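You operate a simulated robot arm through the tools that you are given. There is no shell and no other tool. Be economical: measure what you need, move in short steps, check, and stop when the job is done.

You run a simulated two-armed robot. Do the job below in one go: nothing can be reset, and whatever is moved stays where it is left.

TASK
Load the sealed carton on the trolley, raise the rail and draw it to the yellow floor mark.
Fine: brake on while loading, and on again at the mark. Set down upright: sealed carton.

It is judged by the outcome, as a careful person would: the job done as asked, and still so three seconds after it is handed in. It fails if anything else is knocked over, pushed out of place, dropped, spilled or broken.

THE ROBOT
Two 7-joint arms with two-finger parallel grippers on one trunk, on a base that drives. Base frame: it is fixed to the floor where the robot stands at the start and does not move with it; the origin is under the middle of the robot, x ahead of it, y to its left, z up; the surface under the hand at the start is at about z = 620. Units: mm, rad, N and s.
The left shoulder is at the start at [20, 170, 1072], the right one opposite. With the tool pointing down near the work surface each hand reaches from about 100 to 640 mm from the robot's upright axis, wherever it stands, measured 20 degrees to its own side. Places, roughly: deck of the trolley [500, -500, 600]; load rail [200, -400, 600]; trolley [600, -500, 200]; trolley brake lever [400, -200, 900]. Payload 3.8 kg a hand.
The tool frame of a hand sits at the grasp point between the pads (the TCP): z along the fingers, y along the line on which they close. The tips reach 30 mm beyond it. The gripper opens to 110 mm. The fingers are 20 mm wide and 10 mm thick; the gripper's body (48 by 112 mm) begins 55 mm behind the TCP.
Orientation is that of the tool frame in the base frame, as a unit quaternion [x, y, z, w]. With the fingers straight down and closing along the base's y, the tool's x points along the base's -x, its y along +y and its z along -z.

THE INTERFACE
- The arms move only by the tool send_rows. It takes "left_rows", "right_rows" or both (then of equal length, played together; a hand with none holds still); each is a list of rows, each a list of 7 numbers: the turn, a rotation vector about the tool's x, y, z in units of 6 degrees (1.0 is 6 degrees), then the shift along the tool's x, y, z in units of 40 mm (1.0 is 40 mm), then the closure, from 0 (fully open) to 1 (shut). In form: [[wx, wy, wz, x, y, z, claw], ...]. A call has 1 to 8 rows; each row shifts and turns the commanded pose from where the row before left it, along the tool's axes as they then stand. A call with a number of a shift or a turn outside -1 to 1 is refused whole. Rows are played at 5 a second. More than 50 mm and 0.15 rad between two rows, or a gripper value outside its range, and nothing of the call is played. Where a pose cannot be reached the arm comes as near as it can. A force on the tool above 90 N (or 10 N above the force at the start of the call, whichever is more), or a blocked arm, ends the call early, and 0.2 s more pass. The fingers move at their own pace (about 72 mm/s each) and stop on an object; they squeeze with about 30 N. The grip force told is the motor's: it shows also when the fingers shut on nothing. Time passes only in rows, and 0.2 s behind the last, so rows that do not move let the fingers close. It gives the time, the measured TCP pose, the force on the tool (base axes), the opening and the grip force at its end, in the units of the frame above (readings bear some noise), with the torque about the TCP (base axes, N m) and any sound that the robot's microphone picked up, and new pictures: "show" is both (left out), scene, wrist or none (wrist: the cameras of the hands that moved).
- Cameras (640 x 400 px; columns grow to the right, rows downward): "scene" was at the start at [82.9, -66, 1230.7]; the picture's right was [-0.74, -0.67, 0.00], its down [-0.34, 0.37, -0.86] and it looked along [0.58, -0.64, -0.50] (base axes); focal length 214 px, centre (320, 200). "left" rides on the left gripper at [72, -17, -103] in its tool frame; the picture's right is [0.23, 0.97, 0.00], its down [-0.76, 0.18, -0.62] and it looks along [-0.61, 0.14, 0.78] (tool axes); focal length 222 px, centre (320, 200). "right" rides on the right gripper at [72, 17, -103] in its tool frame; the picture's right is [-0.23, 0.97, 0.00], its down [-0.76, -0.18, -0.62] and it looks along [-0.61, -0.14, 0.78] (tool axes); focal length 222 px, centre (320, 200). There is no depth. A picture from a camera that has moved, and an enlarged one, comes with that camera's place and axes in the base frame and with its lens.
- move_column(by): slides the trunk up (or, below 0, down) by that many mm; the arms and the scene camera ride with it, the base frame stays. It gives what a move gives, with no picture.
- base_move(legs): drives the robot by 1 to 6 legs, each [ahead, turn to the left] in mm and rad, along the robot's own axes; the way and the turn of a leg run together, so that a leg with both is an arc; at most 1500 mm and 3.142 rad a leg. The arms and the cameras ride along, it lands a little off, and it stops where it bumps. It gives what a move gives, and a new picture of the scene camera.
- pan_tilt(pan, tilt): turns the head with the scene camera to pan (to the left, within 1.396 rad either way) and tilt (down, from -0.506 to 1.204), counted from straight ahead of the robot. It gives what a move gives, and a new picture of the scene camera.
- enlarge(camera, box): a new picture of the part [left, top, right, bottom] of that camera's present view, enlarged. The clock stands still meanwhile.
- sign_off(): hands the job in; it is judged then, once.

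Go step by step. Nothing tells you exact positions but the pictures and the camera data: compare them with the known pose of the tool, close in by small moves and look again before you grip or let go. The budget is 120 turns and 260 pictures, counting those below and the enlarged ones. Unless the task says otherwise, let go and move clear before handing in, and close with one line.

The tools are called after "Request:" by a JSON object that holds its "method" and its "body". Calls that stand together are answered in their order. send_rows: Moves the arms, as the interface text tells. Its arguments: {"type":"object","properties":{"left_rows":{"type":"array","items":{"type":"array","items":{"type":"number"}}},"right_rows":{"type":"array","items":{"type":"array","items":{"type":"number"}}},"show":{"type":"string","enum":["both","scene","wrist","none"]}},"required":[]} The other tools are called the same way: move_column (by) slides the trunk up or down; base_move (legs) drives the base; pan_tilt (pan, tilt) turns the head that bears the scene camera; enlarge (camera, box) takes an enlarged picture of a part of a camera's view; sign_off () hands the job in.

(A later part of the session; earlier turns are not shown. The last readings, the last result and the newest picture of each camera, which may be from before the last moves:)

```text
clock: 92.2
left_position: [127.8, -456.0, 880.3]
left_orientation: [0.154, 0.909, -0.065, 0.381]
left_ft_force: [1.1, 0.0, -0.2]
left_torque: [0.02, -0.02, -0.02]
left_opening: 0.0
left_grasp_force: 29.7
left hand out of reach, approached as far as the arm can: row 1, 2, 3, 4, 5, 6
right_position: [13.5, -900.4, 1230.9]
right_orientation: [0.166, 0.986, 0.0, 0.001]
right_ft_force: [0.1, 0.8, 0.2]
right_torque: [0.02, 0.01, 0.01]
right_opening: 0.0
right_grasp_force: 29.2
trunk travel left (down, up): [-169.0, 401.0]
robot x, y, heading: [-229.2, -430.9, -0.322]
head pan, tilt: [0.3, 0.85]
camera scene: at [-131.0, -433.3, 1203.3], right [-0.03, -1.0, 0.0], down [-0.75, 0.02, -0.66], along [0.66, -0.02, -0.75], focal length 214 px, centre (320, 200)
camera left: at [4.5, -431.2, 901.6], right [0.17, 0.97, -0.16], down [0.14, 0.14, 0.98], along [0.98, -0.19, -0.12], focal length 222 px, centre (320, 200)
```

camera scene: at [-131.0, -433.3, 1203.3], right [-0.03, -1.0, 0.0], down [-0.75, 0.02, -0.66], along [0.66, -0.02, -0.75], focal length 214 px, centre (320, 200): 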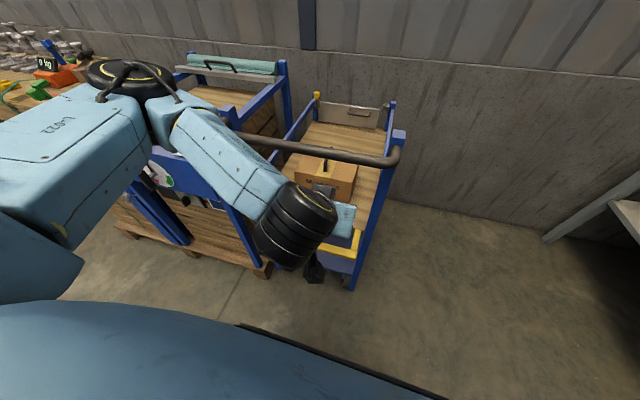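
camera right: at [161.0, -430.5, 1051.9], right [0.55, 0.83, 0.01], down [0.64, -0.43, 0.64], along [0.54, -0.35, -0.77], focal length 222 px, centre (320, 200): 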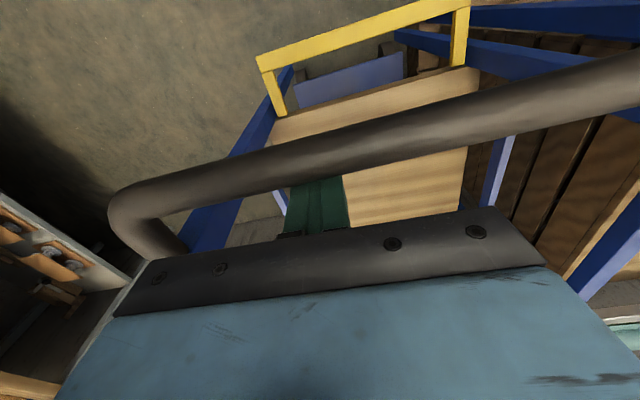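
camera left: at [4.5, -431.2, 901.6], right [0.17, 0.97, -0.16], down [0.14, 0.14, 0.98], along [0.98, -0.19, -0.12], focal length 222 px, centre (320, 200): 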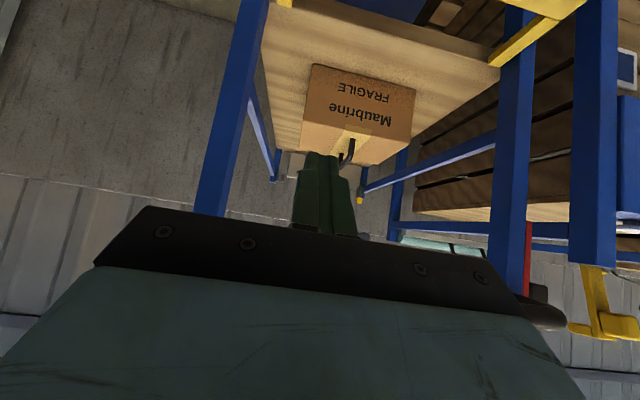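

The arm is cramped this close in. I'll back the base 150 mm for better reach.

Request:
{"method": "base_move", "body": {"legs": [[-150, 0]]}}

Request:
{"method": "send_rows", "body": {"left_rows": [[0, 0, 0, 0, 0.9, 0, 1], [0, 0, 0, 0, 0.9, 0, 1], [0, 0, 0, 0.85, 0, 0.85, 1], [0, 0, 0, 0.85, 0, 0.85, 1], [0, 0, 0, 0.85, 0, 0.85, 1]]}}

```text
clock: 93.5
left_position: [-10.9, -409.4, 882.6]
left_orientation: [0.153, 0.909, -0.063, 0.382]
left_ft_force: [0.1, 0.3, 0.0]
left_torque: [-0.01, -0.01, 0.02]
left_opening: 0.0
left_grasp_force: 29.9
right_position: [-126.4, -851.9, 1231.2]
right_orientation: [0.166, 0.986, 0.0, 0.001]
right_ft_force: [0.2, 0.9, 0.0]
right_torque: [-0.03, -0.02, -0.01]
right_opening: 0.2
right_grasp_force: 30.2
trunk travel left (down, up): [-169.0, 401.0]
robot x, y, heading: [-371.3, -379.1, -0.328]
head pan, tilt: [0.3, 0.85]
camera scene: at [-271.2, -386.2, 1203.4], right [-0.03, -1.0, 0.0], down [-0.75, 0.02, -0.66], along [0.66, -0.02, -0.75], focal length 214 px, centre (320, 200)
```

scene: 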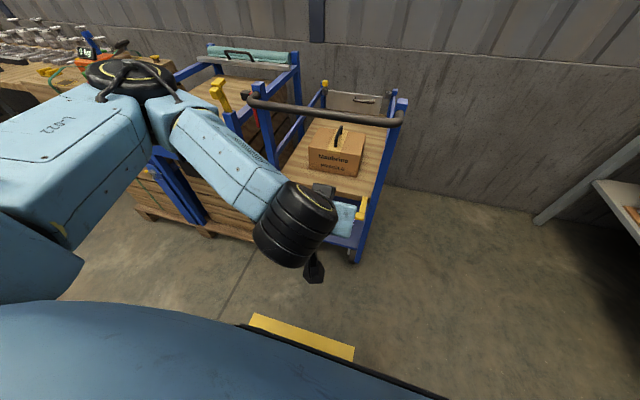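

```text
clock: 94.7
left_position: [35.7, -365.7, 732.5]
left_orientation: [0.152, 0.91, -0.061, 0.38]
left_ft_force: [0.1, 0.0, -1.2]
left_torque: [-0.03, -0.01, 0.0]
left_opening: 0.0
left_grasp_force: 29.9
left hand out of reach, approached as far as the arm can: row 1, 2, 5
right_position: [-124.3, -852.8, 1230.5]
right_orientation: [0.166, 0.986, -0.002, 0.001]
right_ft_force: [0.0, -0.1, 0.2]
right_torque: [0.0, 0.03, 0.04]
right_opening: 0.0
right_grasp_force: 29.9
trunk travel left (down, up): [-169.0, 401.0]
robot x, y, heading: [-365.4, -376.2, -0.329]
head pan, tilt: [0.3, 0.85]
camera scene: at [-270.3, -386.1, 1203.3], right [-0.03, -1.0, 0.0], down [-0.75, 0.02, -0.66], along [0.66, -0.02, -0.75], focal length 214 px, centre (320, 200)
camera left: at [-88.0, -341.1, 752.0], right [0.16, 0.97, -0.16], down [0.14, 0.14, 0.98], along [0.98, -0.18, -0.12], focal length 222 px, centre (320, 200)
```

scene: 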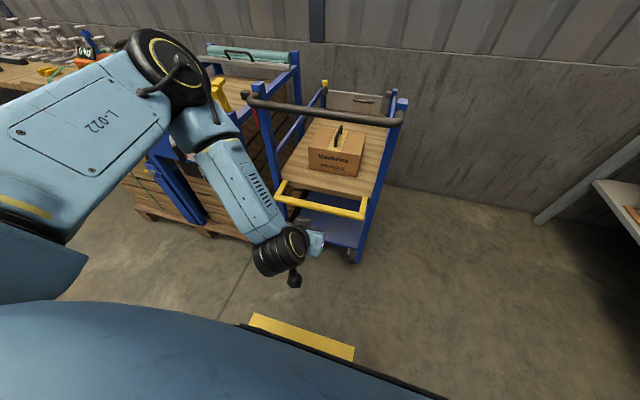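
left: 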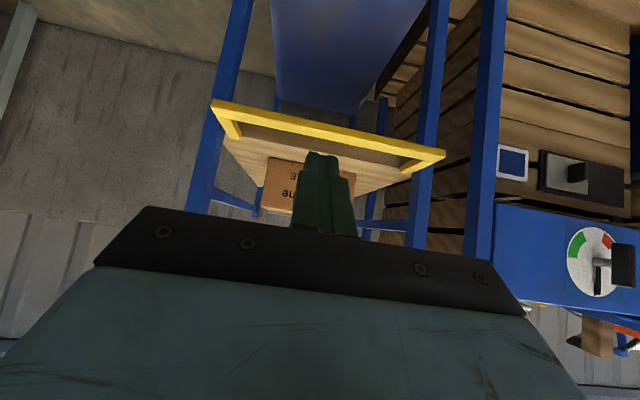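

Rail bar triangulated at F≈340, z≈605. Moving along the tool axis puts the fingers just below and behind it.

Request:
{"method": "send_rows", "body": {"left_rows": [[0, 0, 0, 0, 0, 1, 1], [0, 0, 0, 0, 0, 1, 1], [0, 0, 0, 0, 0, 1, 1], [0, 0, 0, 0, 0, 1, 1], [0, 0, 0, 0, 0, 1, 1], [0, 0, 0, 0, 0, 0.8, 1], [0, 0, 0, 0, 0, 0, 1]]}}

```text
clock: 96.3
left_position: [194.0, -432.1, 572.9]
left_orientation: [0.154, 0.909, -0.064, 0.382]
left_ft_force: [-0.2, -0.8, 0.6]
left_torque: [0.0, 0.0, 0.01]
left_opening: 0.0
left_grasp_force: 30.4
left hand out of reach, approached as far as the arm can: row 1, 3
right_position: [-126.6, -852.5, 1232.3]
right_orientation: [0.166, 0.986, -0.001, 0.0]
right_ft_force: [-0.4, -0.9, 1.0]
right_torque: [0.02, 0.01, 0.01]
right_opening: 0.0
right_grasp_force: 29.8
trunk travel left (down, up): [-169.0, 401.0]
robot x, y, heading: [-365.6, -377.6, -0.326]
head pan, tilt: [0.3, 0.85]
camera scene: at [-270.4, -386.4, 1203.3], right [-0.03, -1.0, 0.0], down [-0.75, 0.02, -0.66], along [0.66, -0.02, -0.75], focal length 214 px, centre (320, 200)
camera left: at [69.1, -408.3, 593.9], right [0.17, 0.97, -0.16], down [0.14, 0.14, 0.98], along [0.98, -0.19, -0.12], focal length 222 px, centre (320, 200)
```

scene: 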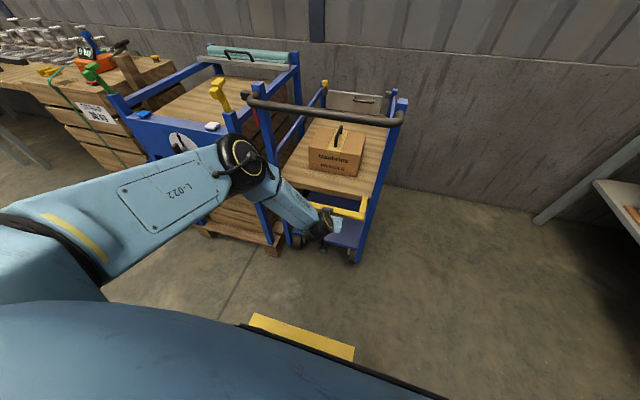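
left: 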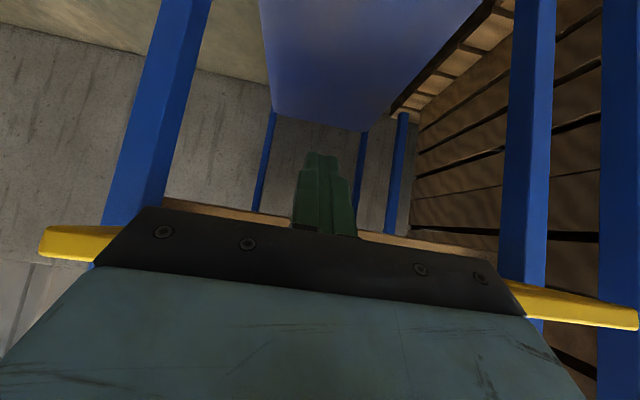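

Fingers are under the bar. I'll push it up and forward along its 45° chord, in small steps.

Request:
{"method": "send_rows", "body": {"left_rows": [[0, 0, 0, -0.5, 0, 0, 1], [0, 0, 0, -0.5, 0, 0, 1], [0, 0, 0, -0.5, 0, 0, 1], [0, 0, 0, 0, 0, 0, 1]]}}

```text
clock: 97.1
left_position: [204.3, -437.7, 591.5]
left_orientation: [0.156, 0.918, -0.063, 0.359]
left_ft_force: [-33.9, 14.6, 4.5]
left_torque: [-0.25, -1.92, 1.82]
left_opening: 0.1
left_grasp_force: 29.7
right_position: [-125.8, -850.9, 1230.2]
right_orientation: [0.165, 0.986, -0.001, 0.0]
right_ft_force: [0.9, -0.4, -0.7]
right_torque: [0.01, 0.05, 0.05]
right_opening: 0.2
right_grasp_force: 29.9
trunk travel left (down, up): [-169.0, 401.0]
robot x, y, heading: [-368.7, -377.5, -0.325]
head pan, tilt: [0.3, 0.85]
stopped in row 3 (left hand): the force on the tool passed its limit at 104 N (the readings are from after the stop); the commanded pose is now the measured one
camera scene: at [-272.3, -385.5, 1203.2], right [-0.02, -1.0, 0.0], down [-0.75, 0.02, -0.66], along [0.66, -0.02, -0.75], focal length 214 px, centre (320, 200)
camera left: at [81.9, -413.0, 618.0], right [0.16, 0.97, -0.16], down [0.19, 0.13, 0.97], along [0.97, -0.19, -0.16], focal length 222 px, centre (320, 200)
```

scene: 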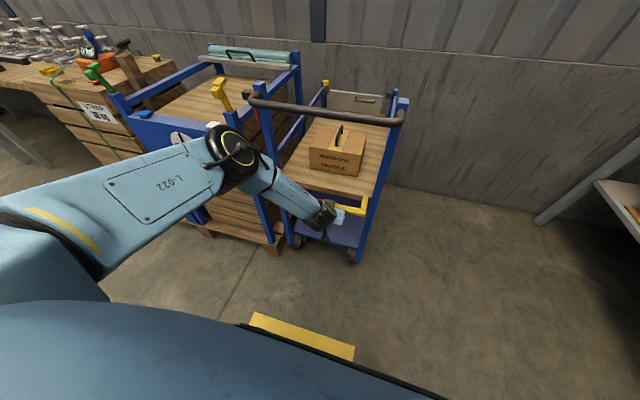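
left: 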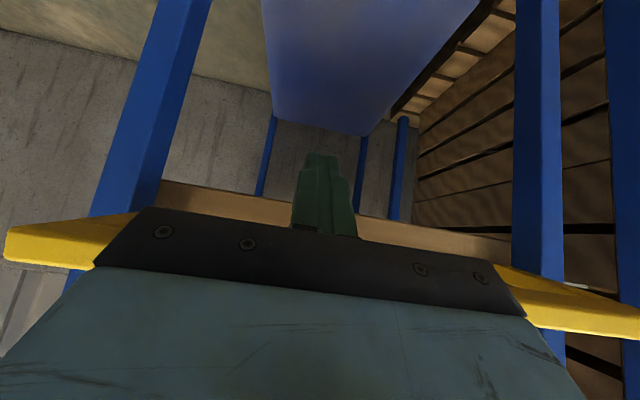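

The straight chord push jammed by friction: the bar can only start straight up. I'll ease off and follow the true arc, up first and then curving forward.

Request:
{"method": "send_rows", "body": {"left_rows": [[0, 0, 0, 0.15, 0, 0, 1], [0, 0, 0, -0.452, 0, -0.376, 1], [0, 0, 0, -0.533, 0, -0.246, 1], [0, 0, 0, -0.578, 0, -0.1, 1], [0, 0, 0, 0, 0, 0, 1]]}}

```text
clock: 98.3
left_position: [234.0, -450.7, 656.6]
left_orientation: [0.157, 0.915, -0.063, 0.368]
left_ft_force: [-0.4, -0.3, -0.5]
left_torque: [-0.06, -0.02, 0.02]
left_opening: 0.3
left_grasp_force: 30.0
right_position: [-127.2, -852.6, 1231.1]
right_orientation: [0.166, 0.986, -0.002, 0.001]
right_ft_force: [-0.1, -0.7, -0.1]
right_torque: [0.02, 0.02, -0.02]
right_opening: 0.0
right_grasp_force: 29.8
trunk travel left (down, up): [-169.0, 401.0]
robot x, y, heading: [-373.1, -381.0, -0.323]
head pan, tilt: [0.3, 0.85]
camera scene: at [-271.6, -385.7, 1203.3], right [-0.03, -1.0, 0.0], down [-0.75, 0.02, -0.66], along [0.66, -0.02, -0.75], focal length 214 px, centre (320, 200)
camera left: at [109.9, -424.5, 680.9], right [0.17, 0.97, -0.16], down [0.17, 0.13, 0.98], along [0.97, -0.19, -0.14], focal length 222 px, centre (320, 200)
```

scene: 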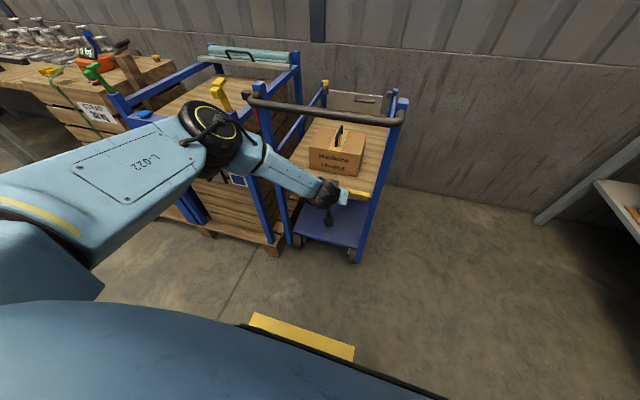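
left: 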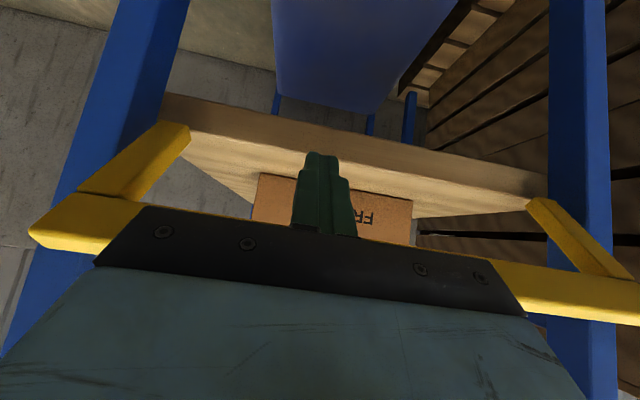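

The rail is rising, with no force on the tool. I'll carry on along the arc to vertical.

Request:
{"method": "send_rows", "body": {"left_rows": [[0, 0, 0, -0.584, 0, 0.05, 1], [0, 0, 0, -0.55, 0, 0.2, 1], [0, 0, 0, -0.48, 0, 0.34, 1], [0, 0, 0, 0, 0, 0, 1]]}}

```text
clock: 99.3
left_position: [278.8, -467.3, 672.3]
left_orientation: [0.159, 0.918, -0.062, 0.358]
left_ft_force: [-52.7, 25.9, -17.7]
left_torque: [-0.94, -1.43, 0.51]
left_opening: 0.1
left_grasp_force: 30.3
right_position: [-128.5, -850.0, 1232.6]
right_orientation: [0.165, 0.986, -0.001, 0.002]
right_ft_force: [-0.6, 0.1, -0.9]
right_torque: [0.01, 0.0, -0.03]
right_opening: 0.0
right_grasp_force: 30.0
trunk travel left (down, up): [-169.0, 401.0]
robot x, y, heading: [-370.9, -375.2, -0.324]
head pan, tilt: [0.3, 0.85]
camera scene: at [-275.0, -383.4, 1203.4], right [-0.02, -1.0, 0.0], down [-0.75, 0.02, -0.66], along [0.66, -0.02, -0.75], focal length 214 px, centre (320, 200)
camera left: at [156.0, -441.1, 699.8], right [0.17, 0.97, -0.16], down [0.19, 0.12, 0.97], along [0.97, -0.2, -0.17], focal length 222 px, centre (320, 200)
```

scene: 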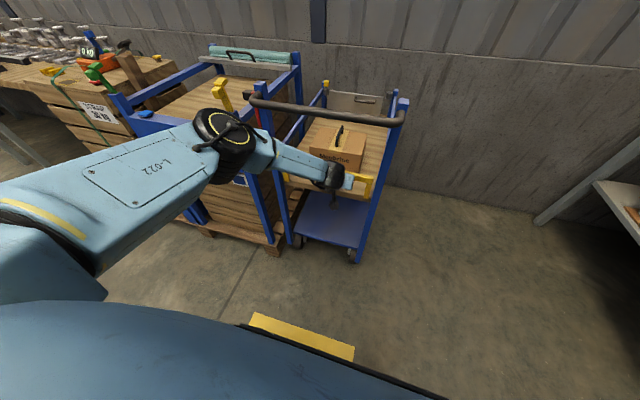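
left: 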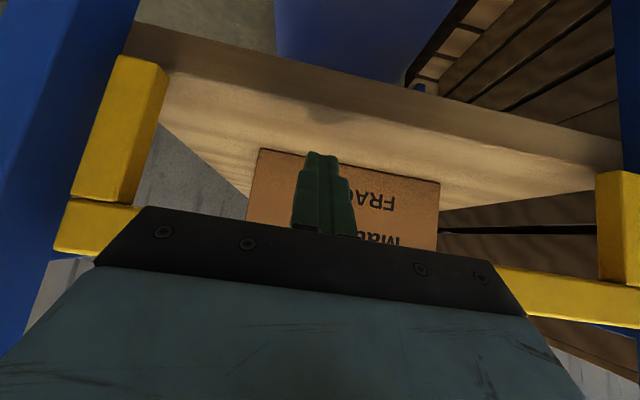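

It stopped against resistance and looks upright. I'll back the hand off and see whether it stays.

Request:
{"method": "send_rows", "body": {"left_rows": [[0, 0, 0, 0.37, 0, -0.34, 1], [0, 0, 0, 0.37, 0, -0.34, 1], [0, 0, 0, 0.73, 0, -0.68, 1], [0, 0, 0, 0.73, 0, -0.68, 1], [0, 0, 0, 0, 0, 0, 1]]}}

Request:
{"method": "enlarge", "body": {"camera": "scene", "box": [240, 80, 420, 280]}}

```text
clock: 100.5
left_position: [174.0, -426.3, 681.1]
left_orientation: [0.156, 0.915, -0.062, 0.368]
left_ft_force: [0.1, -0.1, 0.3]
left_torque: [0.01, -0.01, -0.03]
left_opening: 0.0
left_grasp_force: 30.4
right_position: [-126.5, -851.3, 1230.9]
right_orientation: [0.165, 0.986, -0.001, 0.0]
right_ft_force: [0.0, -0.2, 0.2]
right_torque: [0.0, 0.0, 0.01]
right_opening: 0.0
right_grasp_force: 30.0
trunk travel left (down, up): [-169.0, 401.0]
robot x, y, heading: [-369.4, -378.3, -0.323]
head pan, tilt: [0.3, 0.85]
camera scene: at [-271.7, -385.8, 1203.3], right [-0.03, -1.0, 0.0], down [-0.75, 0.02, -0.66], along [0.66, -0.02, -0.75], focal length 214 px, centre (320, 200)
camera left: at [51.7, -401.3, 706.8], right [0.17, 0.97, -0.16], down [0.17, 0.13, 0.98], along [0.97, -0.19, -0.14], focal length 222 px, centre (320, 200)
```

scene: 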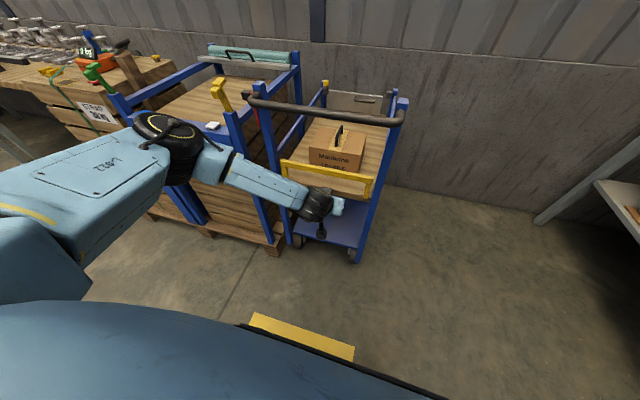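
left: 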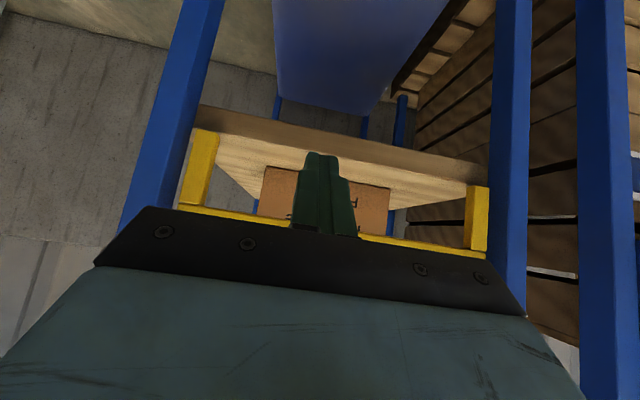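

```text
2.00 times, centred on (330, 180) of scene
camera zoom: at [-271.7, -385.8, 1203.3], right [-0.03, -1.0, 0.0], down [-0.75, 0.02, -0.66], along [0.66, -0.02, -0.75], focal length 429 px, centre (300, 240)
```

zoom: 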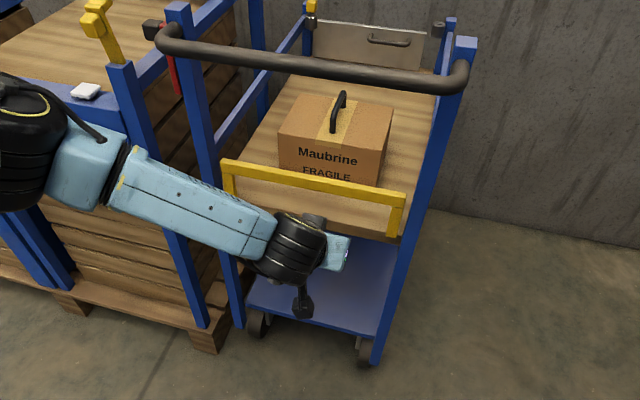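

The rail stands up on its own. Next is the brake lever: I'll withdraw the hand, raise the trunk, and re-level the tool pointing down before moving closer.

Request:
{"method": "send_rows", "body": {"left_rows": [[0, 0, 0, 0.73, 0, -0.68, 1], [0, 0, 0, 0.73, 0, -0.68, 1]], "show": "none"}}

Request:
{"method": "move_column", "body": {"by": 380}}

Request:
{"method": "send_rows", "body": {"left_rows": [[0, 0.9, 0, 0, 0, 0, 1], [0, 0.9, 0, 0, 0, 0, 1], [0, 0.9, 0, 0, 0, 0, 1], [0, 0.9, 0, 0, 0, 0, 1], [0, 0.9, 0, 0, 0, 0, 1], [0, 0.9, 0, 0, 0, 0, 1], [0, 0.9, 0, 0, 0, 0, 1], [0, 0.9, 0, 0, 0, -0.5, 1]], "show": "scene"}}

```text
clock: 101.1
left_position: [101.1, -399.9, 680.5]
left_orientation: [0.157, 0.915, -0.061, 0.367]
left_ft_force: [0.2, 0.5, 0.2]
left_torque: [-0.03, -0.02, -0.01]
left_opening: 0.0
left_grasp_force: 30.0
right_position: [-127.7, -852.9, 1230.7]
right_orientation: [0.166, 0.986, 0.0, 0.001]
right_ft_force: [-0.9, -0.5, -0.9]
right_torque: [0.02, -0.01, 0.01]
right_opening: 0.0
right_grasp_force: 29.8
trunk travel left (down, up): [-169.0, 401.0]
robot x, y, heading: [-369.5, -375.3, -0.325]
head pan, tilt: [0.3, 0.85]
```

```text
clock: 104.8
left_position: [101.3, -399.8, 1060.2]
left_orientation: [0.158, 0.915, -0.063, 0.367]
left_ft_force: [0.0, 0.4, 0.2]
left_torque: [-0.04, 0.02, -0.01]
left_opening: 0.0
left_grasp_force: 30.3
right_position: [-126.4, -852.1, 1609.7]
right_orientation: [0.165, 0.986, -0.001, 0.0]
right_ft_force: [0.6, -0.4, -0.8]
right_torque: [-0.07, 0.02, -0.02]
right_opening: 0.3
right_grasp_force: 30.3
trunk travel left (down, up): [-549.0, 21.0]
robot x, y, heading: [-372.0, -379.5, -0.325]
head pan, tilt: [0.3, 0.85]
```

```text
clock: 106.5
left_position: [99.3, -398.2, 1079.9]
left_orientation: [0.169, 0.986, -0.001, 0.004]
left_ft_force: [-0.3, 0.6, -0.1]
left_torque: [-0.01, -0.04, 0.03]
left_opening: 0.0
left_grasp_force: 29.4
right_position: [-125.8, -852.0, 1611.3]
right_orientation: [0.165, 0.986, -0.001, 0.001]
right_ft_force: [0.8, -0.1, 0.1]
right_torque: [-0.01, 0.01, 0.0]
right_opening: 0.0
right_grasp_force: 30.2
trunk travel left (down, up): [-549.0, 21.0]
robot x, y, heading: [-371.1, -375.9, -0.322]
head pan, tilt: [0.3, 0.85]
camera scene: at [-271.8, -385.6, 1583.3], right [-0.03, -1.0, 0.0], down [-0.75, 0.02, -0.66], along [0.66, -0.02, -0.75], focal length 214 px, centre (320, 200)
```

scene: 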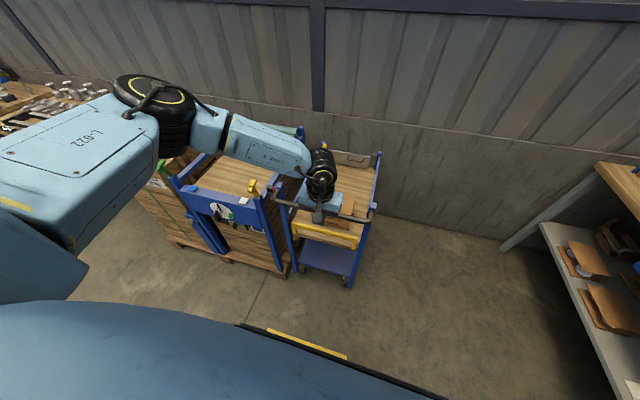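

I'll reposition the base to F≈-90, L≈-300, so the left hand can reach the brake lever.

Request:
{"method": "base_move", "body": {"legs": [[0, 0.87], [226, 0], [0, -0.86]]}}

Request:
{"method": "pan_tilt", "body": {"pan": 0.35, "tilt": 0.9}}

```text
clock: 112.7
left_position: [284.7, -264.9, 1078.9]
left_orientation: [0.151, 0.989, 0.0, 0.005]
left_ft_force: [-0.8, 0.5, -0.6]
left_torque: [-0.03, 0.03, -0.01]
left_opening: 0.2
left_grasp_force: 30.8
right_position: [76.5, -728.1, 1610.8]
right_orientation: [0.148, 0.989, -0.001, 0.001]
right_ft_force: [-0.7, 0.0, -0.1]
right_torque: [-0.01, 0.0, 0.01]
right_opening: 0.2
right_grasp_force: 29.6
trunk travel left (down, up): [-549.0, 21.0]
robot x, y, heading: [-183.4, -267.5, -0.286]
head pan, tilt: [0.3, 0.85]
camera scene: at [-86.9, -267.5, 1583.3], right [0.01, -1.0, 0.0], down [-0.75, -0.01, -0.66], along [0.66, 0.01, -0.75], focal length 214 px, centre (320, 200)
```

scene: 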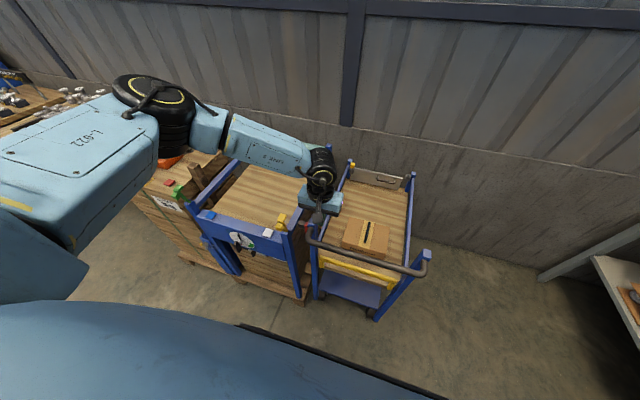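

```text
clock: 113.3
left_position: [284.2, -266.3, 1078.9]
left_orientation: [0.151, 0.989, 0.001, 0.004]
left_ft_force: [0.1, 0.5, -0.6]
left_torque: [0.02, 0.0, -0.01]
left_opening: 0.1
left_grasp_force: 29.7
right_position: [75.4, -728.2, 1611.2]
right_orientation: [0.147, 0.989, 0.0, 0.001]
right_ft_force: [0.6, -0.7, 0.9]
right_torque: [0.0, 0.01, 0.02]
right_opening: 0.0
right_grasp_force: 30.3
trunk travel left (down, up): [-549.0, 21.0]
robot x, y, heading: [-186.7, -261.3, -0.291]
head pan, tilt: [0.351, 0.901]
camera scene: at [-89.8, -263.8, 1579.4], right [0.06, -1.0, 0.0], down [-0.78, -0.05, -0.62], along [0.62, 0.04, -0.78], focal length 214 px, centre (320, 200)
```

scene: 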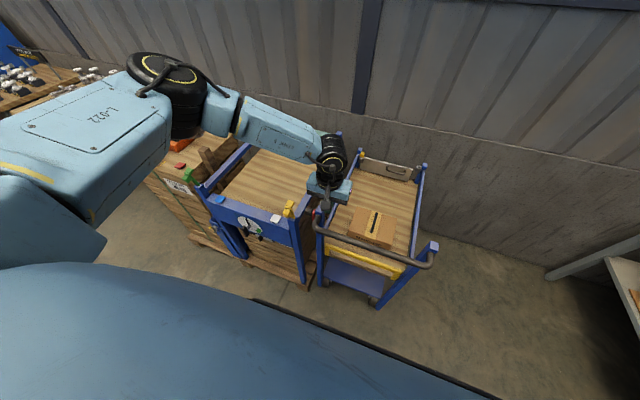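

Request:
{"method": "enlarge", "body": {"camera": "left", "box": [200, 0, 640, 260]}}

```text
1.45 times, centred on (420, 130) of left
camera zoom: at [208.3, -259.8, 1182.2], right [0.07, 1.0, 0.0], down [0.77, -0.06, 0.63], along [0.63, -0.05, -0.78], focal length 323 px, centre (174, 302)
```

zoom: 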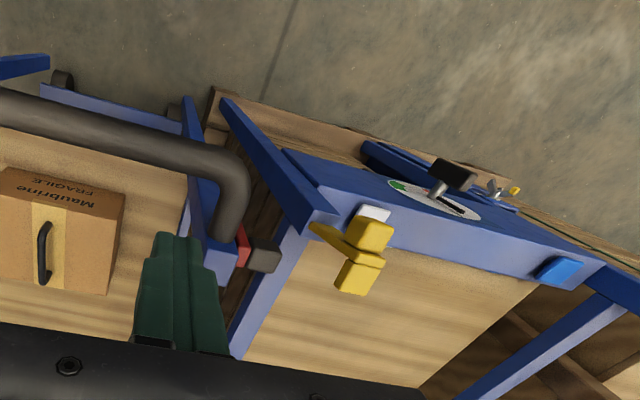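

The knob is at F≈394, L≈-80, z≈955. I'll bring closed fingers down just on the robot side of it and push it gently forward.

Request:
{"method": "send_rows", "body": {"left_rows": [[0, 0, 0, 0.1, 1, 0, 1], [0, 0, 0, 0.1, 1, 0, 1], [0, 0, 0, 0, 0.2, 0, 1], [0, 0, 0, 0, 0, 1, 1], [0, 0, 0, 0, 0, 0.5, 1], [0, 0, 0, 0, 0, 0, 1]], "show": "wrist"}}

```text
clock: 114.7
left_position: [304.2, -178.8, 1019.2]
left_orientation: [0.15, 0.989, -0.001, 0.004]
left_ft_force: [-0.4, -0.4, 0.4]
left_torque: [0.01, -0.01, -0.01]
left_opening: 0.0
left_grasp_force: 29.6
right_position: [75.5, -726.4, 1610.9]
right_orientation: [0.147, 0.989, -0.001, 0.0]
right_ft_force: [-0.2, 0.0, 0.6]
right_torque: [-0.02, -0.03, 0.02]
right_opening: 0.0
right_grasp_force: 30.1
trunk travel left (down, up): [-549.0, 21.0]
robot x, y, heading: [-186.1, -259.9, -0.29]
head pan, tilt: [0.351, 0.901]
camera left: at [228.6, -172.5, 1122.1], right [0.07, 1.0, 0.0], down [0.77, -0.06, 0.63], along [0.63, -0.05, -0.78], focal length 222 px, centre (320, 200)
```

left: 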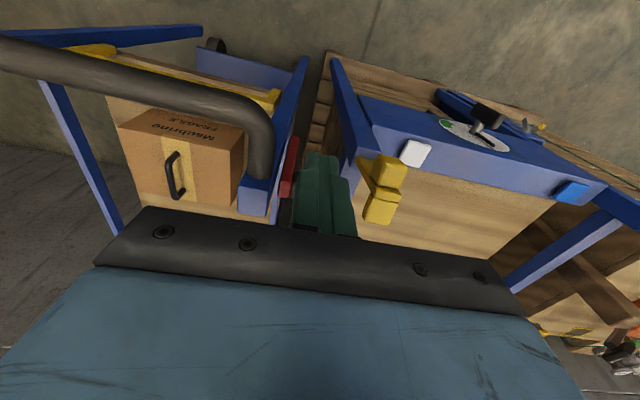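

The yellow latch on the neighbouring table is close and high (z≈1020), so the wide gripper body could touch it. I'll rotate the hand 90° so it is narrow in that direction; the same orientation will later suit the handle.

Request:
{"method": "send_rows", "body": {"left_rows": [[0, 0, -1, 0, -0.25, -0.5, 1], [0, 0, -1, 0, 0, 0, 1], [0, 0, -1, 0, 0, 0, 1], [0, 0, -1, 0, 0, 0, 1], [0, 0, -1, 0, 0, 0, 1], [0, 0, -1, 0, 0, 0, 1], [0, 0, -1, 0, 0, 0, 1], [0, 0, -1, 0, 0, 0, 1]], "show": "none"}}

Request:
{"method": "send_rows", "body": {"left_rows": [[0, 0, -1, 0, 0, 0, 1], [0, 0, -1, 0, 0, 0, 1], [0, 0, -1, 0, 0, 0, 1], [0, 0, -1, 0, 0, 0, 1], [0, 0, -1, 0, 0, 0, 1], [0, 0, -1, 0, 0, 0, 1], [0, 0, -1, 0, 0, 0, 1], [0, 0, 0, 0, 0, 0, 1]]}}

```text
clock: 116.5
left_position: [299.4, -187.9, 1038.1]
left_orientation: [-0.265, 0.964, -0.003, 0.004]
left_ft_force: [0.3, 0.2, 0.6]
left_torque: [-0.01, 0.03, -0.01]
left_opening: 0.0
left_grasp_force: 30.1
right_position: [75.8, -728.6, 1612.1]
right_orientation: [0.147, 0.989, -0.001, 0.001]
right_ft_force: [0.5, 0.3, -0.4]
right_torque: [0.03, -0.01, -0.01]
right_opening: 0.0
right_grasp_force: 30.4
trunk travel left (down, up): [-549.0, 21.0]
robot x, y, heading: [-187.2, -266.5, -0.288]
head pan, tilt: [0.351, 0.901]
```

```text
clock: 118.3
left_position: [299.8, -188.1, 1038.9]
left_orientation: [-0.593, 0.805, -0.003, 0.003]
left_ft_force: [0.6, -0.3, 0.2]
left_torque: [-0.03, 0.01, 0.01]
left_opening: 0.1
left_grasp_force: 30.1
right_position: [76.3, -727.5, 1611.5]
right_orientation: [0.147, 0.989, -0.001, 0.001]
right_ft_force: [-0.8, 0.4, 0.1]
right_torque: [-0.01, 0.01, -0.01]
right_opening: 0.3
right_grasp_force: 29.9
trunk travel left (down, up): [-549.0, 21.0]
robot x, y, heading: [-187.1, -264.2, -0.289]
head pan, tilt: [0.351, 0.901]
camera scene: at [-89.7, -263.6, 1579.4], right [0.06, -1.0, 0.0], down [-0.78, -0.05, -0.62], along [0.62, 0.04, -0.78], focal length 214 px, centre (320, 200)
camera left: at [293.1, -262.5, 1142.5], right [-1.0, 0.07, -0.01], down [0.05, 0.78, 0.62], along [0.05, 0.62, -0.78], focal length 222 px, centre (320, 200)
```

scene: 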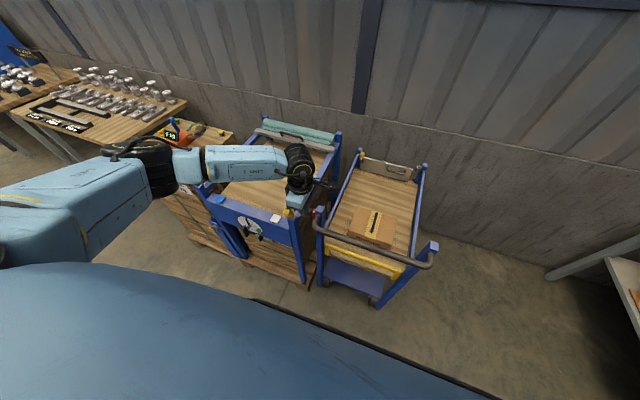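
left: 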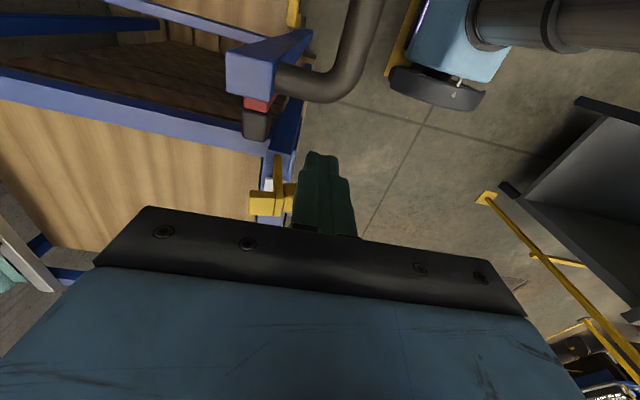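

Request:
{"method": "enlarge", "body": {"camera": "scene", "box": [120, 90, 340, 240]}}

Request:
{"method": "enlarge", "body": {"camera": "left", "box": [200, 0, 400, 240]}}

```text
2.67 times, centred on (230, 165) of scene
camera zoom: at [-89.7, -263.6, 1579.4], right [0.06, -1.0, 0.0], down [-0.78, -0.05, -0.62], along [0.62, 0.04, -0.78], focal length 572 px, centre (560, 293)
```

zoom: 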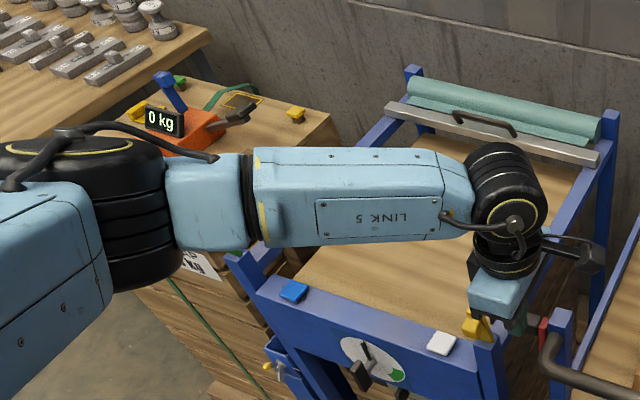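

```text
1.67 times, centred on (300, 120) of left
camera zoom: at [293.1, -262.5, 1142.5], right [-1.0, 0.07, -0.01], down [0.05, 0.78, 0.62], along [0.05, 0.62, -0.78], focal length 370 px, centre (353, 333)
```

zoom: 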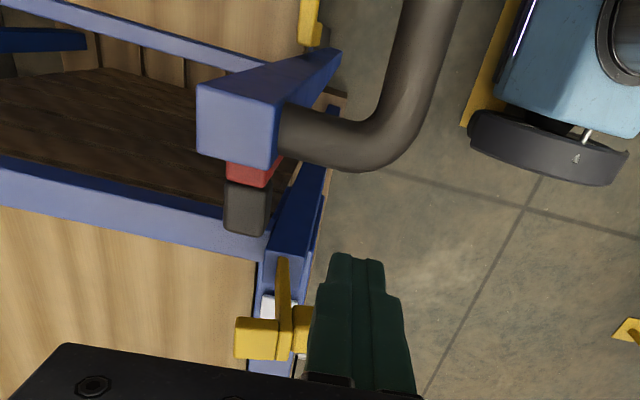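

The display still reads 0 kg. I'll straddle the knob with the fingers, closing along the trolley axis: open to about 60 mm, centred at F≈396, L≈-90.

Request:
{"method": "send_rows", "body": {"left_rows": [[0, 0, 0, 0.1, -0.67, 0, 0.45], [0, 0, 0, 0, -0.66, 0, 0.45], [0, 0, 0, 0, 0, 0, 0.45], [0, 0, 0, 0, 0, 0, 0.45]]}}

```text
clock: 119.3
left_position: [351.9, -208.4, 1040.2]
left_orientation: [-0.593, 0.805, -0.004, 0.003]
left_ft_force: [-0.2, -0.4, -0.5]
left_torque: [0.01, -0.01, -0.01]
left_opening: 60.4
left_grasp_force: 0.0
right_position: [77.5, -728.2, 1609.8]
right_orientation: [0.147, 0.989, -0.001, 0.001]
right_ft_force: [1.0, 0.1, -0.1]
right_torque: [0.0, 0.0, 0.05]
right_opening: 0.1
right_grasp_force: 30.1
trunk travel left (down, up): [-549.0, 21.0]
robot x, y, heading: [-185.3, -265.8, -0.282]
head pan, tilt: [0.351, 0.901]
camera scene: at [-89.4, -263.9, 1579.4], right [0.06, -1.0, 0.0], down [-0.78, -0.05, -0.62], along [0.62, 0.04, -0.78], focal length 214 px, centre (320, 200)
camera left: at [344.7, -281.6, 1143.1], right [-1.0, 0.07, -0.01], down [0.05, 0.78, 0.62], along [0.05, 0.62, -0.78], focal length 222 px, centre (320, 200)
```

scene: 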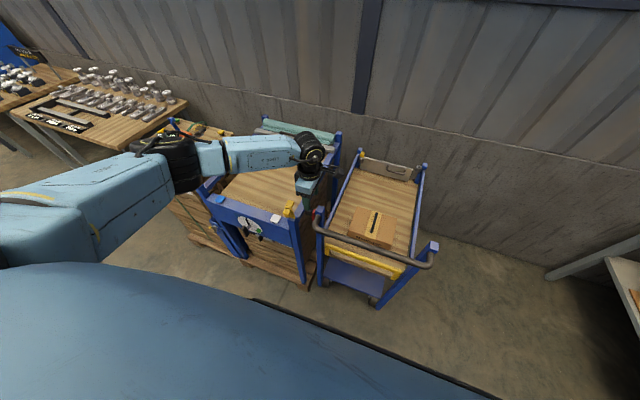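
left: 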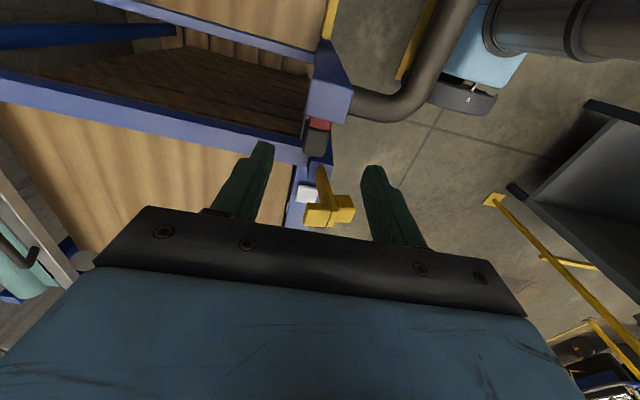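

The knob is centred between the fingers and the latch clears the hand. I'll descend.

Request:
{"method": "send_rows", "body": {"left_rows": [[0, 0, 0, 0, 0, 0.6, 0.45], [0, 0, 0, 0, 0, 0.6, 0.45], [0, 0, 0, 0, 0, 0.6, 0.45], [0, 0, 0, 0, 0, 0, 0.45]], "show": "wrist"}}

```text
clock: 120.3
left_position: [350.9, -210.8, 965.6]
left_orientation: [-0.593, 0.805, -0.003, 0.003]
left_ft_force: [0.1, -0.3, -0.2]
left_torque: [0.02, 0.01, 0.0]
left_opening: 60.3
left_grasp_force: 0.1
right_position: [75.8, -728.3, 1610.9]
right_orientation: [0.146, 0.989, -0.001, 0.001]
right_ft_force: [0.0, -0.2, 0.5]
right_torque: [0.0, -0.01, 0.0]
right_opening: 0.0
right_grasp_force: 31.1
trunk travel left (down, up): [-549.0, 21.0]
robot x, y, heading: [-186.8, -264.1, -0.287]
head pan, tilt: [0.351, 0.901]
camera left: at [343.4, -284.0, 1069.2], right [-1.0, 0.07, -0.01], down [0.05, 0.78, 0.62], along [0.05, 0.62, -0.78], focal length 222 px, centre (320, 200)
```

left: 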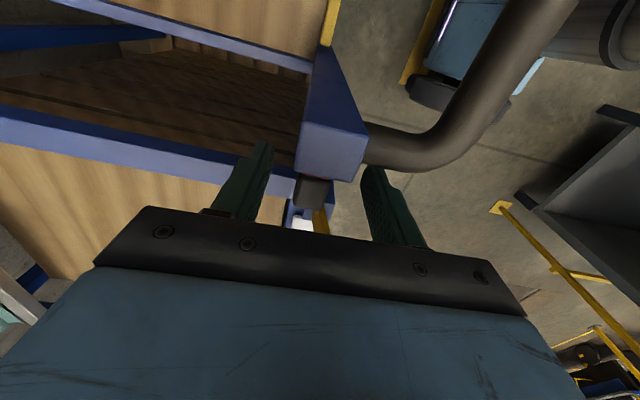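

Request:
{"method": "send_rows", "body": {"left_rows": [[0, 0, 0, -0.12, 0, 0, 0.7], [0, 0, 0, 0, 0, 0, 1], [0, 0, 0, 0, 0, 0, 1], [0, 0, 0, 0, 0, 0, 1]], "show": "wrist"}}

```text
clock: 121.3
left_position: [351.0, -205.8, 965.8]
left_orientation: [-0.593, 0.805, -0.004, 0.003]
left_ft_force: [3.2, -1.0, 0.0]
left_torque: [-0.28, -0.29, -0.39]
left_opening: 21.6
left_grasp_force: 45.2
right_position: [76.6, -727.5, 1611.2]
right_orientation: [0.147, 0.989, 0.0, 0.001]
right_ft_force: [-0.1, -0.4, 0.5]
right_torque: [0.0, -0.03, -0.03]
right_opening: 0.1
right_grasp_force: 29.8
trunk travel left (down, up): [-549.0, 21.0]
robot x, y, heading: [-184.7, -265.2, -0.288]
head pan, tilt: [0.351, 0.901]
camera left: at [345.0, -279.5, 1069.5], right [-1.0, 0.07, -0.01], down [0.05, 0.78, 0.62], along [0.05, 0.62, -0.78], focal length 222 px, centre (320, 200)
```

left: 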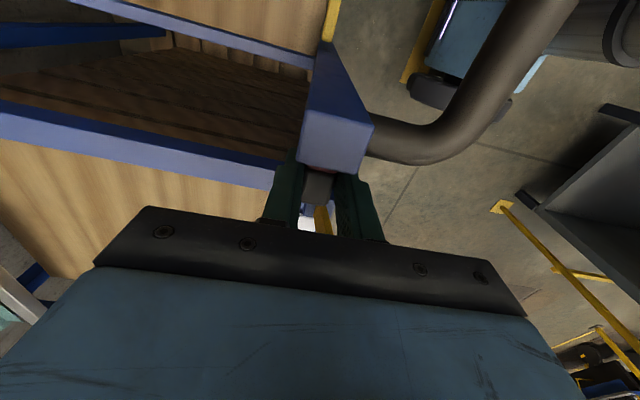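

The knob is gripped. I'll try pulling it gently towards me.

Request:
{"method": "send_rows", "body": {"left_rows": [[0, 0, 0, 0, 0.12, 0, 1], [0, 0, 0, 0, 0.12, 0, 1], [0, 0, 0, 0, 0.12, 0, 1]], "show": "wrist"}}

```text
clock: 122.1
left_position: [340.4, -202.5, 967.1]
left_orientation: [-0.593, 0.805, -0.003, 0.003]
left_ft_force: [11.4, -9.2, -7.1]
left_torque: [-0.46, -1.22, -0.41]
left_opening: 23.9
left_grasp_force: 45.1
right_position: [78.6, -728.8, 1610.1]
right_orientation: [0.147, 0.989, -0.001, 0.0]
right_ft_force: [0.7, 0.1, 0.6]
right_torque: [-0.05, -0.04, 0.0]
right_opening: 0.0
right_grasp_force: 30.3
trunk travel left (down, up): [-549.0, 21.0]
robot x, y, heading: [-186.0, -264.2, -0.288]
head pan, tilt: [0.351, 0.901]
camera left: at [332.8, -275.4, 1070.1], right [-1.0, 0.07, -0.01], down [0.05, 0.78, 0.62], along [0.05, 0.62, -0.78], focal length 222 px, centre (320, 200)
```

left: 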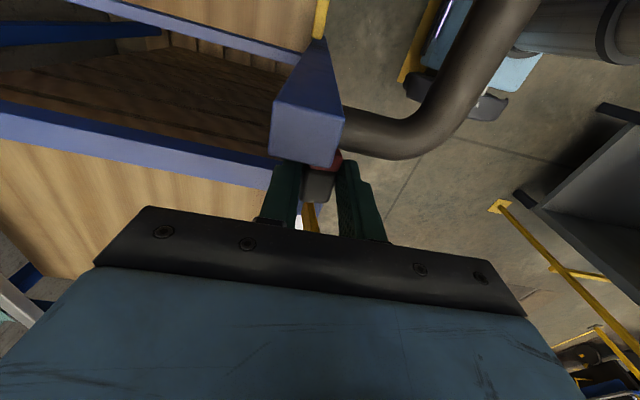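

The lever moves towards me easily. I'll follow its arc, pitching the hand with it.

Request:
{"method": "send_rows", "body": {"left_rows": [[1, 0, 0, 0, 0.27, 0.03, 1], [1, 0, 0, 0, 0.27, 0.03, 1], [1, 0, 0, 0, 0.27, 0.03, 1], [0, 0, 0, 0, 0, 0, 1]]}}

```text
clock: 123.1
left_position: [309.5, -192.6, 957.6]
left_orientation: [-0.585, 0.795, -0.128, 0.095]
left_ft_force: [13.8, -16.7, -23.1]
left_torque: [-0.36, -0.7, -0.19]
left_opening: 23.3
left_grasp_force: 45.0
right_position: [79.5, -730.4, 1608.9]
right_orientation: [0.147, 0.989, 0.0, 0.0]
right_ft_force: [-0.1, 0.0, 0.2]
right_torque: [0.01, 0.0, 0.02]
right_opening: 0.2
right_grasp_force: 29.9
trunk travel left (down, up): [-549.0, 21.0]
robot x, y, heading: [-188.2, -260.9, -0.287]
head pan, tilt: [0.351, 0.901]
camera scene: at [-85.6, -265.9, 1579.1], right [0.06, -1.0, 0.0], down [-0.78, -0.05, -0.62], along [0.62, 0.04, -0.79], focal length 214 px, centre (320, 200)
camera left: at [271.8, -256.1, 1061.9], right [-0.95, 0.06, -0.31], down [-0.12, 0.84, 0.54], along [0.29, 0.55, -0.79], focal length 222 px, centre (320, 200)
```

scene: 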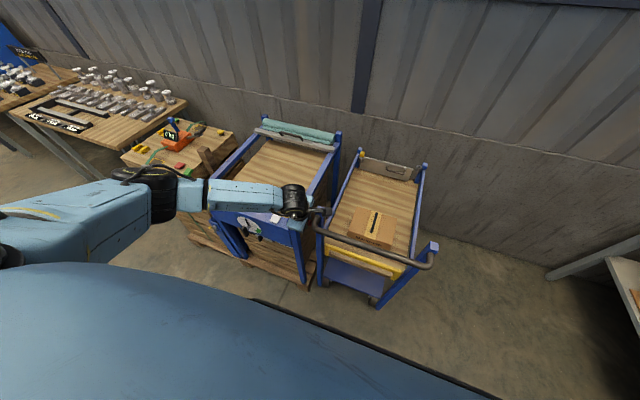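
left: 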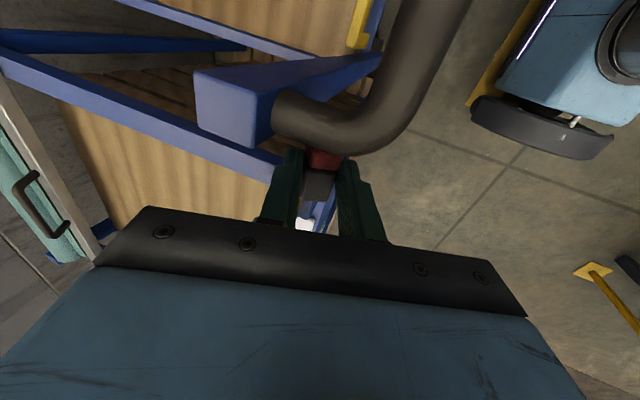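

Request:
{"method": "send_rows", "body": {"left_rows": [[1, 0, 0, 0, 0.22, 0.12, 1], [1, 0, 0, 0, 0.25, 0.07, 1], [0, 0, 0, 0, 0, 0, 1]], "show": "wrist"}}

```text
clock: 123.9
left_position: [293.3, -186.6, 949.9]
left_orientation: [-0.572, 0.776, -0.213, 0.159]
left_ft_force: [-9.4, 0.7, 28.8]
left_torque: [-0.43, -0.95, -0.36]
left_opening: 23.0
left_grasp_force: 44.6
right_position: [72.1, -728.4, 1611.6]
right_orientation: [0.146, 0.989, -0.001, 0.003]
right_ft_force: [-0.5, 0.3, 0.4]
right_torque: [0.01, 0.01, 0.02]
right_opening: 0.2
right_grasp_force: 30.0
trunk travel left (down, up): [-549.0, 21.0]
robot x, y, heading: [-188.0, -262.5, -0.285]
head pan, tilt: [0.351, 0.901]
camera left: at [234.4, -244.5, 1046.4], right [-0.87, 0.03, -0.5], down [-0.23, 0.87, 0.44], along [0.45, 0.5, -0.74], focal length 222 px, centre (320, 200)
```

left: 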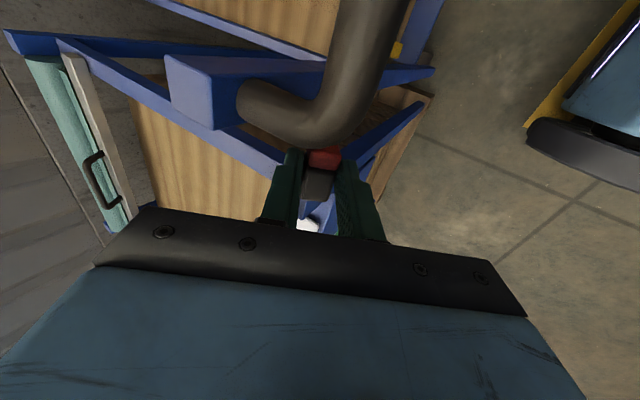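

Request:
{"method": "send_rows", "body": {"left_rows": [[0.5, 0, 0, 0, 0.25, -0.1, 1], [1, 0, 0, 0, 0.3, -0.03, 1], [1, 0, 0, 0, 0.3, -0.03, 1], [0, 0, 0, 0, 0, 0, 1]], "show": "wrist"}}

```text
clock: 124.9
left_position: [293.4, -186.6, 947.5]
left_orientation: [-0.571, 0.777, -0.213, 0.158]
left_ft_force: [-7.9, 0.8, 29.5]
left_torque: [-0.16, -1.22, -0.09]
left_opening: 22.9
left_grasp_force: 44.4
left hand out of reach, approached as far as the arm can: row 1, 2, 3
right_position: [71.8, -726.7, 1610.9]
right_orientation: [0.146, 0.989, 0.0, 0.003]
right_ft_force: [-0.6, 0.1, 0.3]
right_torque: [0.05, -0.01, 0.01]
right_opening: 0.0
right_grasp_force: 30.1
trunk travel left (down, up): [-549.0, 21.0]
robot x, y, heading: [-185.3, -260.9, -0.288]
head pan, tilt: [0.351, 0.901]
camera left: at [234.3, -244.5, 1045.0], right [-0.87, 0.03, -0.5], down [-0.22, 0.87, 0.45], along [0.45, 0.5, -0.74], focal length 222 px, centre (320, 200)
```

left: 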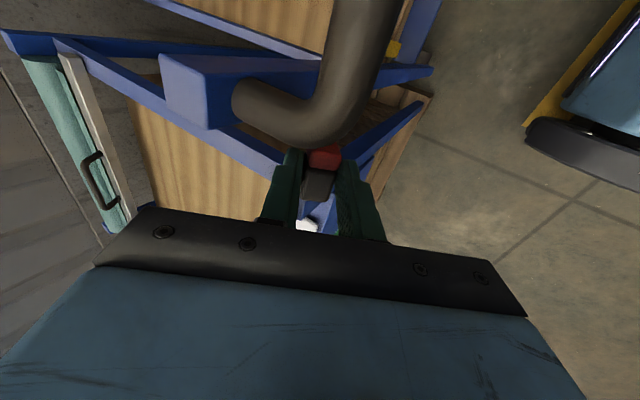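

The wrist is at its limit for this tilt. I'll let go of the knob, re-level, and push it on with closed fingers.

Request:
{"method": "send_rows", "body": {"left_rows": [[0, 0, 0, 0, 0, 0, 0.45], [0, 0, 0, 0, 0, 0, 0.45], [0, 0, 0, 0, 0, -0.6, 0.45], [0, 0, 0, 0, 0, -0.8, 0.45], [0, 0, 0, 0, 0, -0.8, 0.45]], "show": "none"}}

Request:
{"method": "send_rows", "body": {"left_rows": [[-1, 0, 0, 0, 0, 0, 0.7], [-1, 0, 0, 0, 0, 0, 1], [-1, 0, 0, 0, 0, 0, 1], [-1, 0, 0, 0, 0, 0, 1], [-1, 0, 0, 0, 0, 0, 1], [0, 0, 0, 0, 0, 0, 1]]}}

```text
clock: 126.1
left_position: [252.3, -172.8, 1024.1]
left_orientation: [-0.572, 0.777, -0.211, 0.157]
left_ft_force: [-0.2, 0.2, 0.0]
left_torque: [0.01, -0.03, 0.0]
left_opening: 60.4
left_grasp_force: 0.0
right_position: [75.6, -727.3, 1610.0]
right_orientation: [0.148, 0.989, -0.001, 0.001]
right_ft_force: [-0.9, 0.2, -0.1]
right_torque: [-0.01, 0.0, 0.02]
right_opening: 0.0
right_grasp_force: 30.5
trunk travel left (down, up): [-549.0, 21.0]
robot x, y, heading: [-186.2, -261.5, -0.28]
head pan, tilt: [0.351, 0.901]
```

```text
clock: 127.5
left_position: [252.6, -173.3, 1023.8]
left_orientation: [-0.592, 0.806, -0.003, 0.002]
left_ft_force: [-0.4, 0.8, -0.2]
left_torque: [-0.02, 0.0, -0.01]
left_opening: 0.0
left_grasp_force: 30.1
right_position: [75.8, -726.6, 1611.9]
right_orientation: [0.147, 0.989, -0.001, 0.001]
right_ft_force: [0.7, 0.2, 0.9]
right_torque: [-0.02, 0.01, -0.03]
right_opening: 0.1
right_grasp_force: 30.5
trunk travel left (down, up): [-549.0, 21.0]
robot x, y, heading: [-186.2, -262.4, -0.288]
head pan, tilt: [0.351, 0.901]
camera scene: at [-90.0, -263.4, 1579.4], right [0.06, -1.0, 0.0], down [-0.78, -0.05, -0.62], along [0.62, 0.04, -0.78], focal length 214 px, centre (320, 200)
camera left: at [245.7, -245.8, 1127.4], right [-1.0, 0.07, -0.01], down [0.05, 0.78, 0.62], along [0.05, 0.62, -0.78], focal length 222 px, centre (320, 200)
```

scene: 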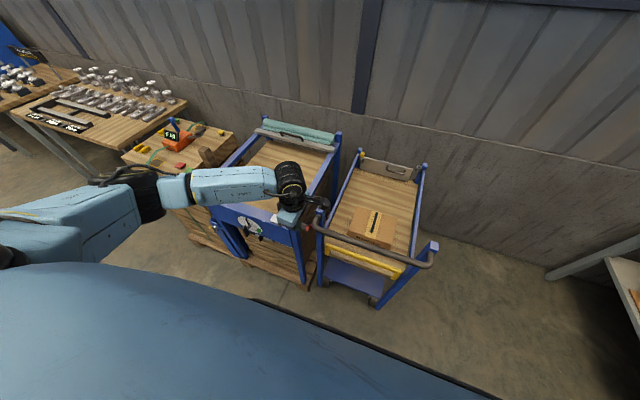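
left: 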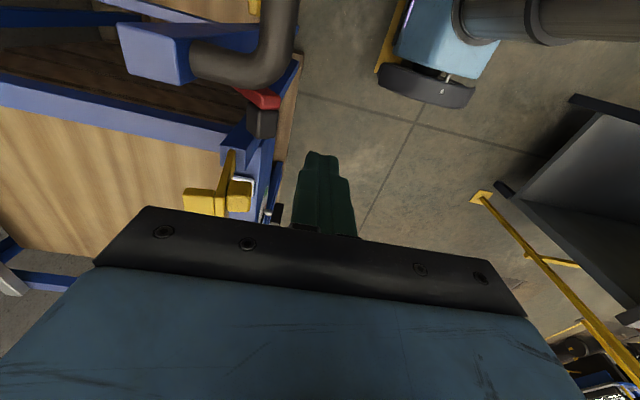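

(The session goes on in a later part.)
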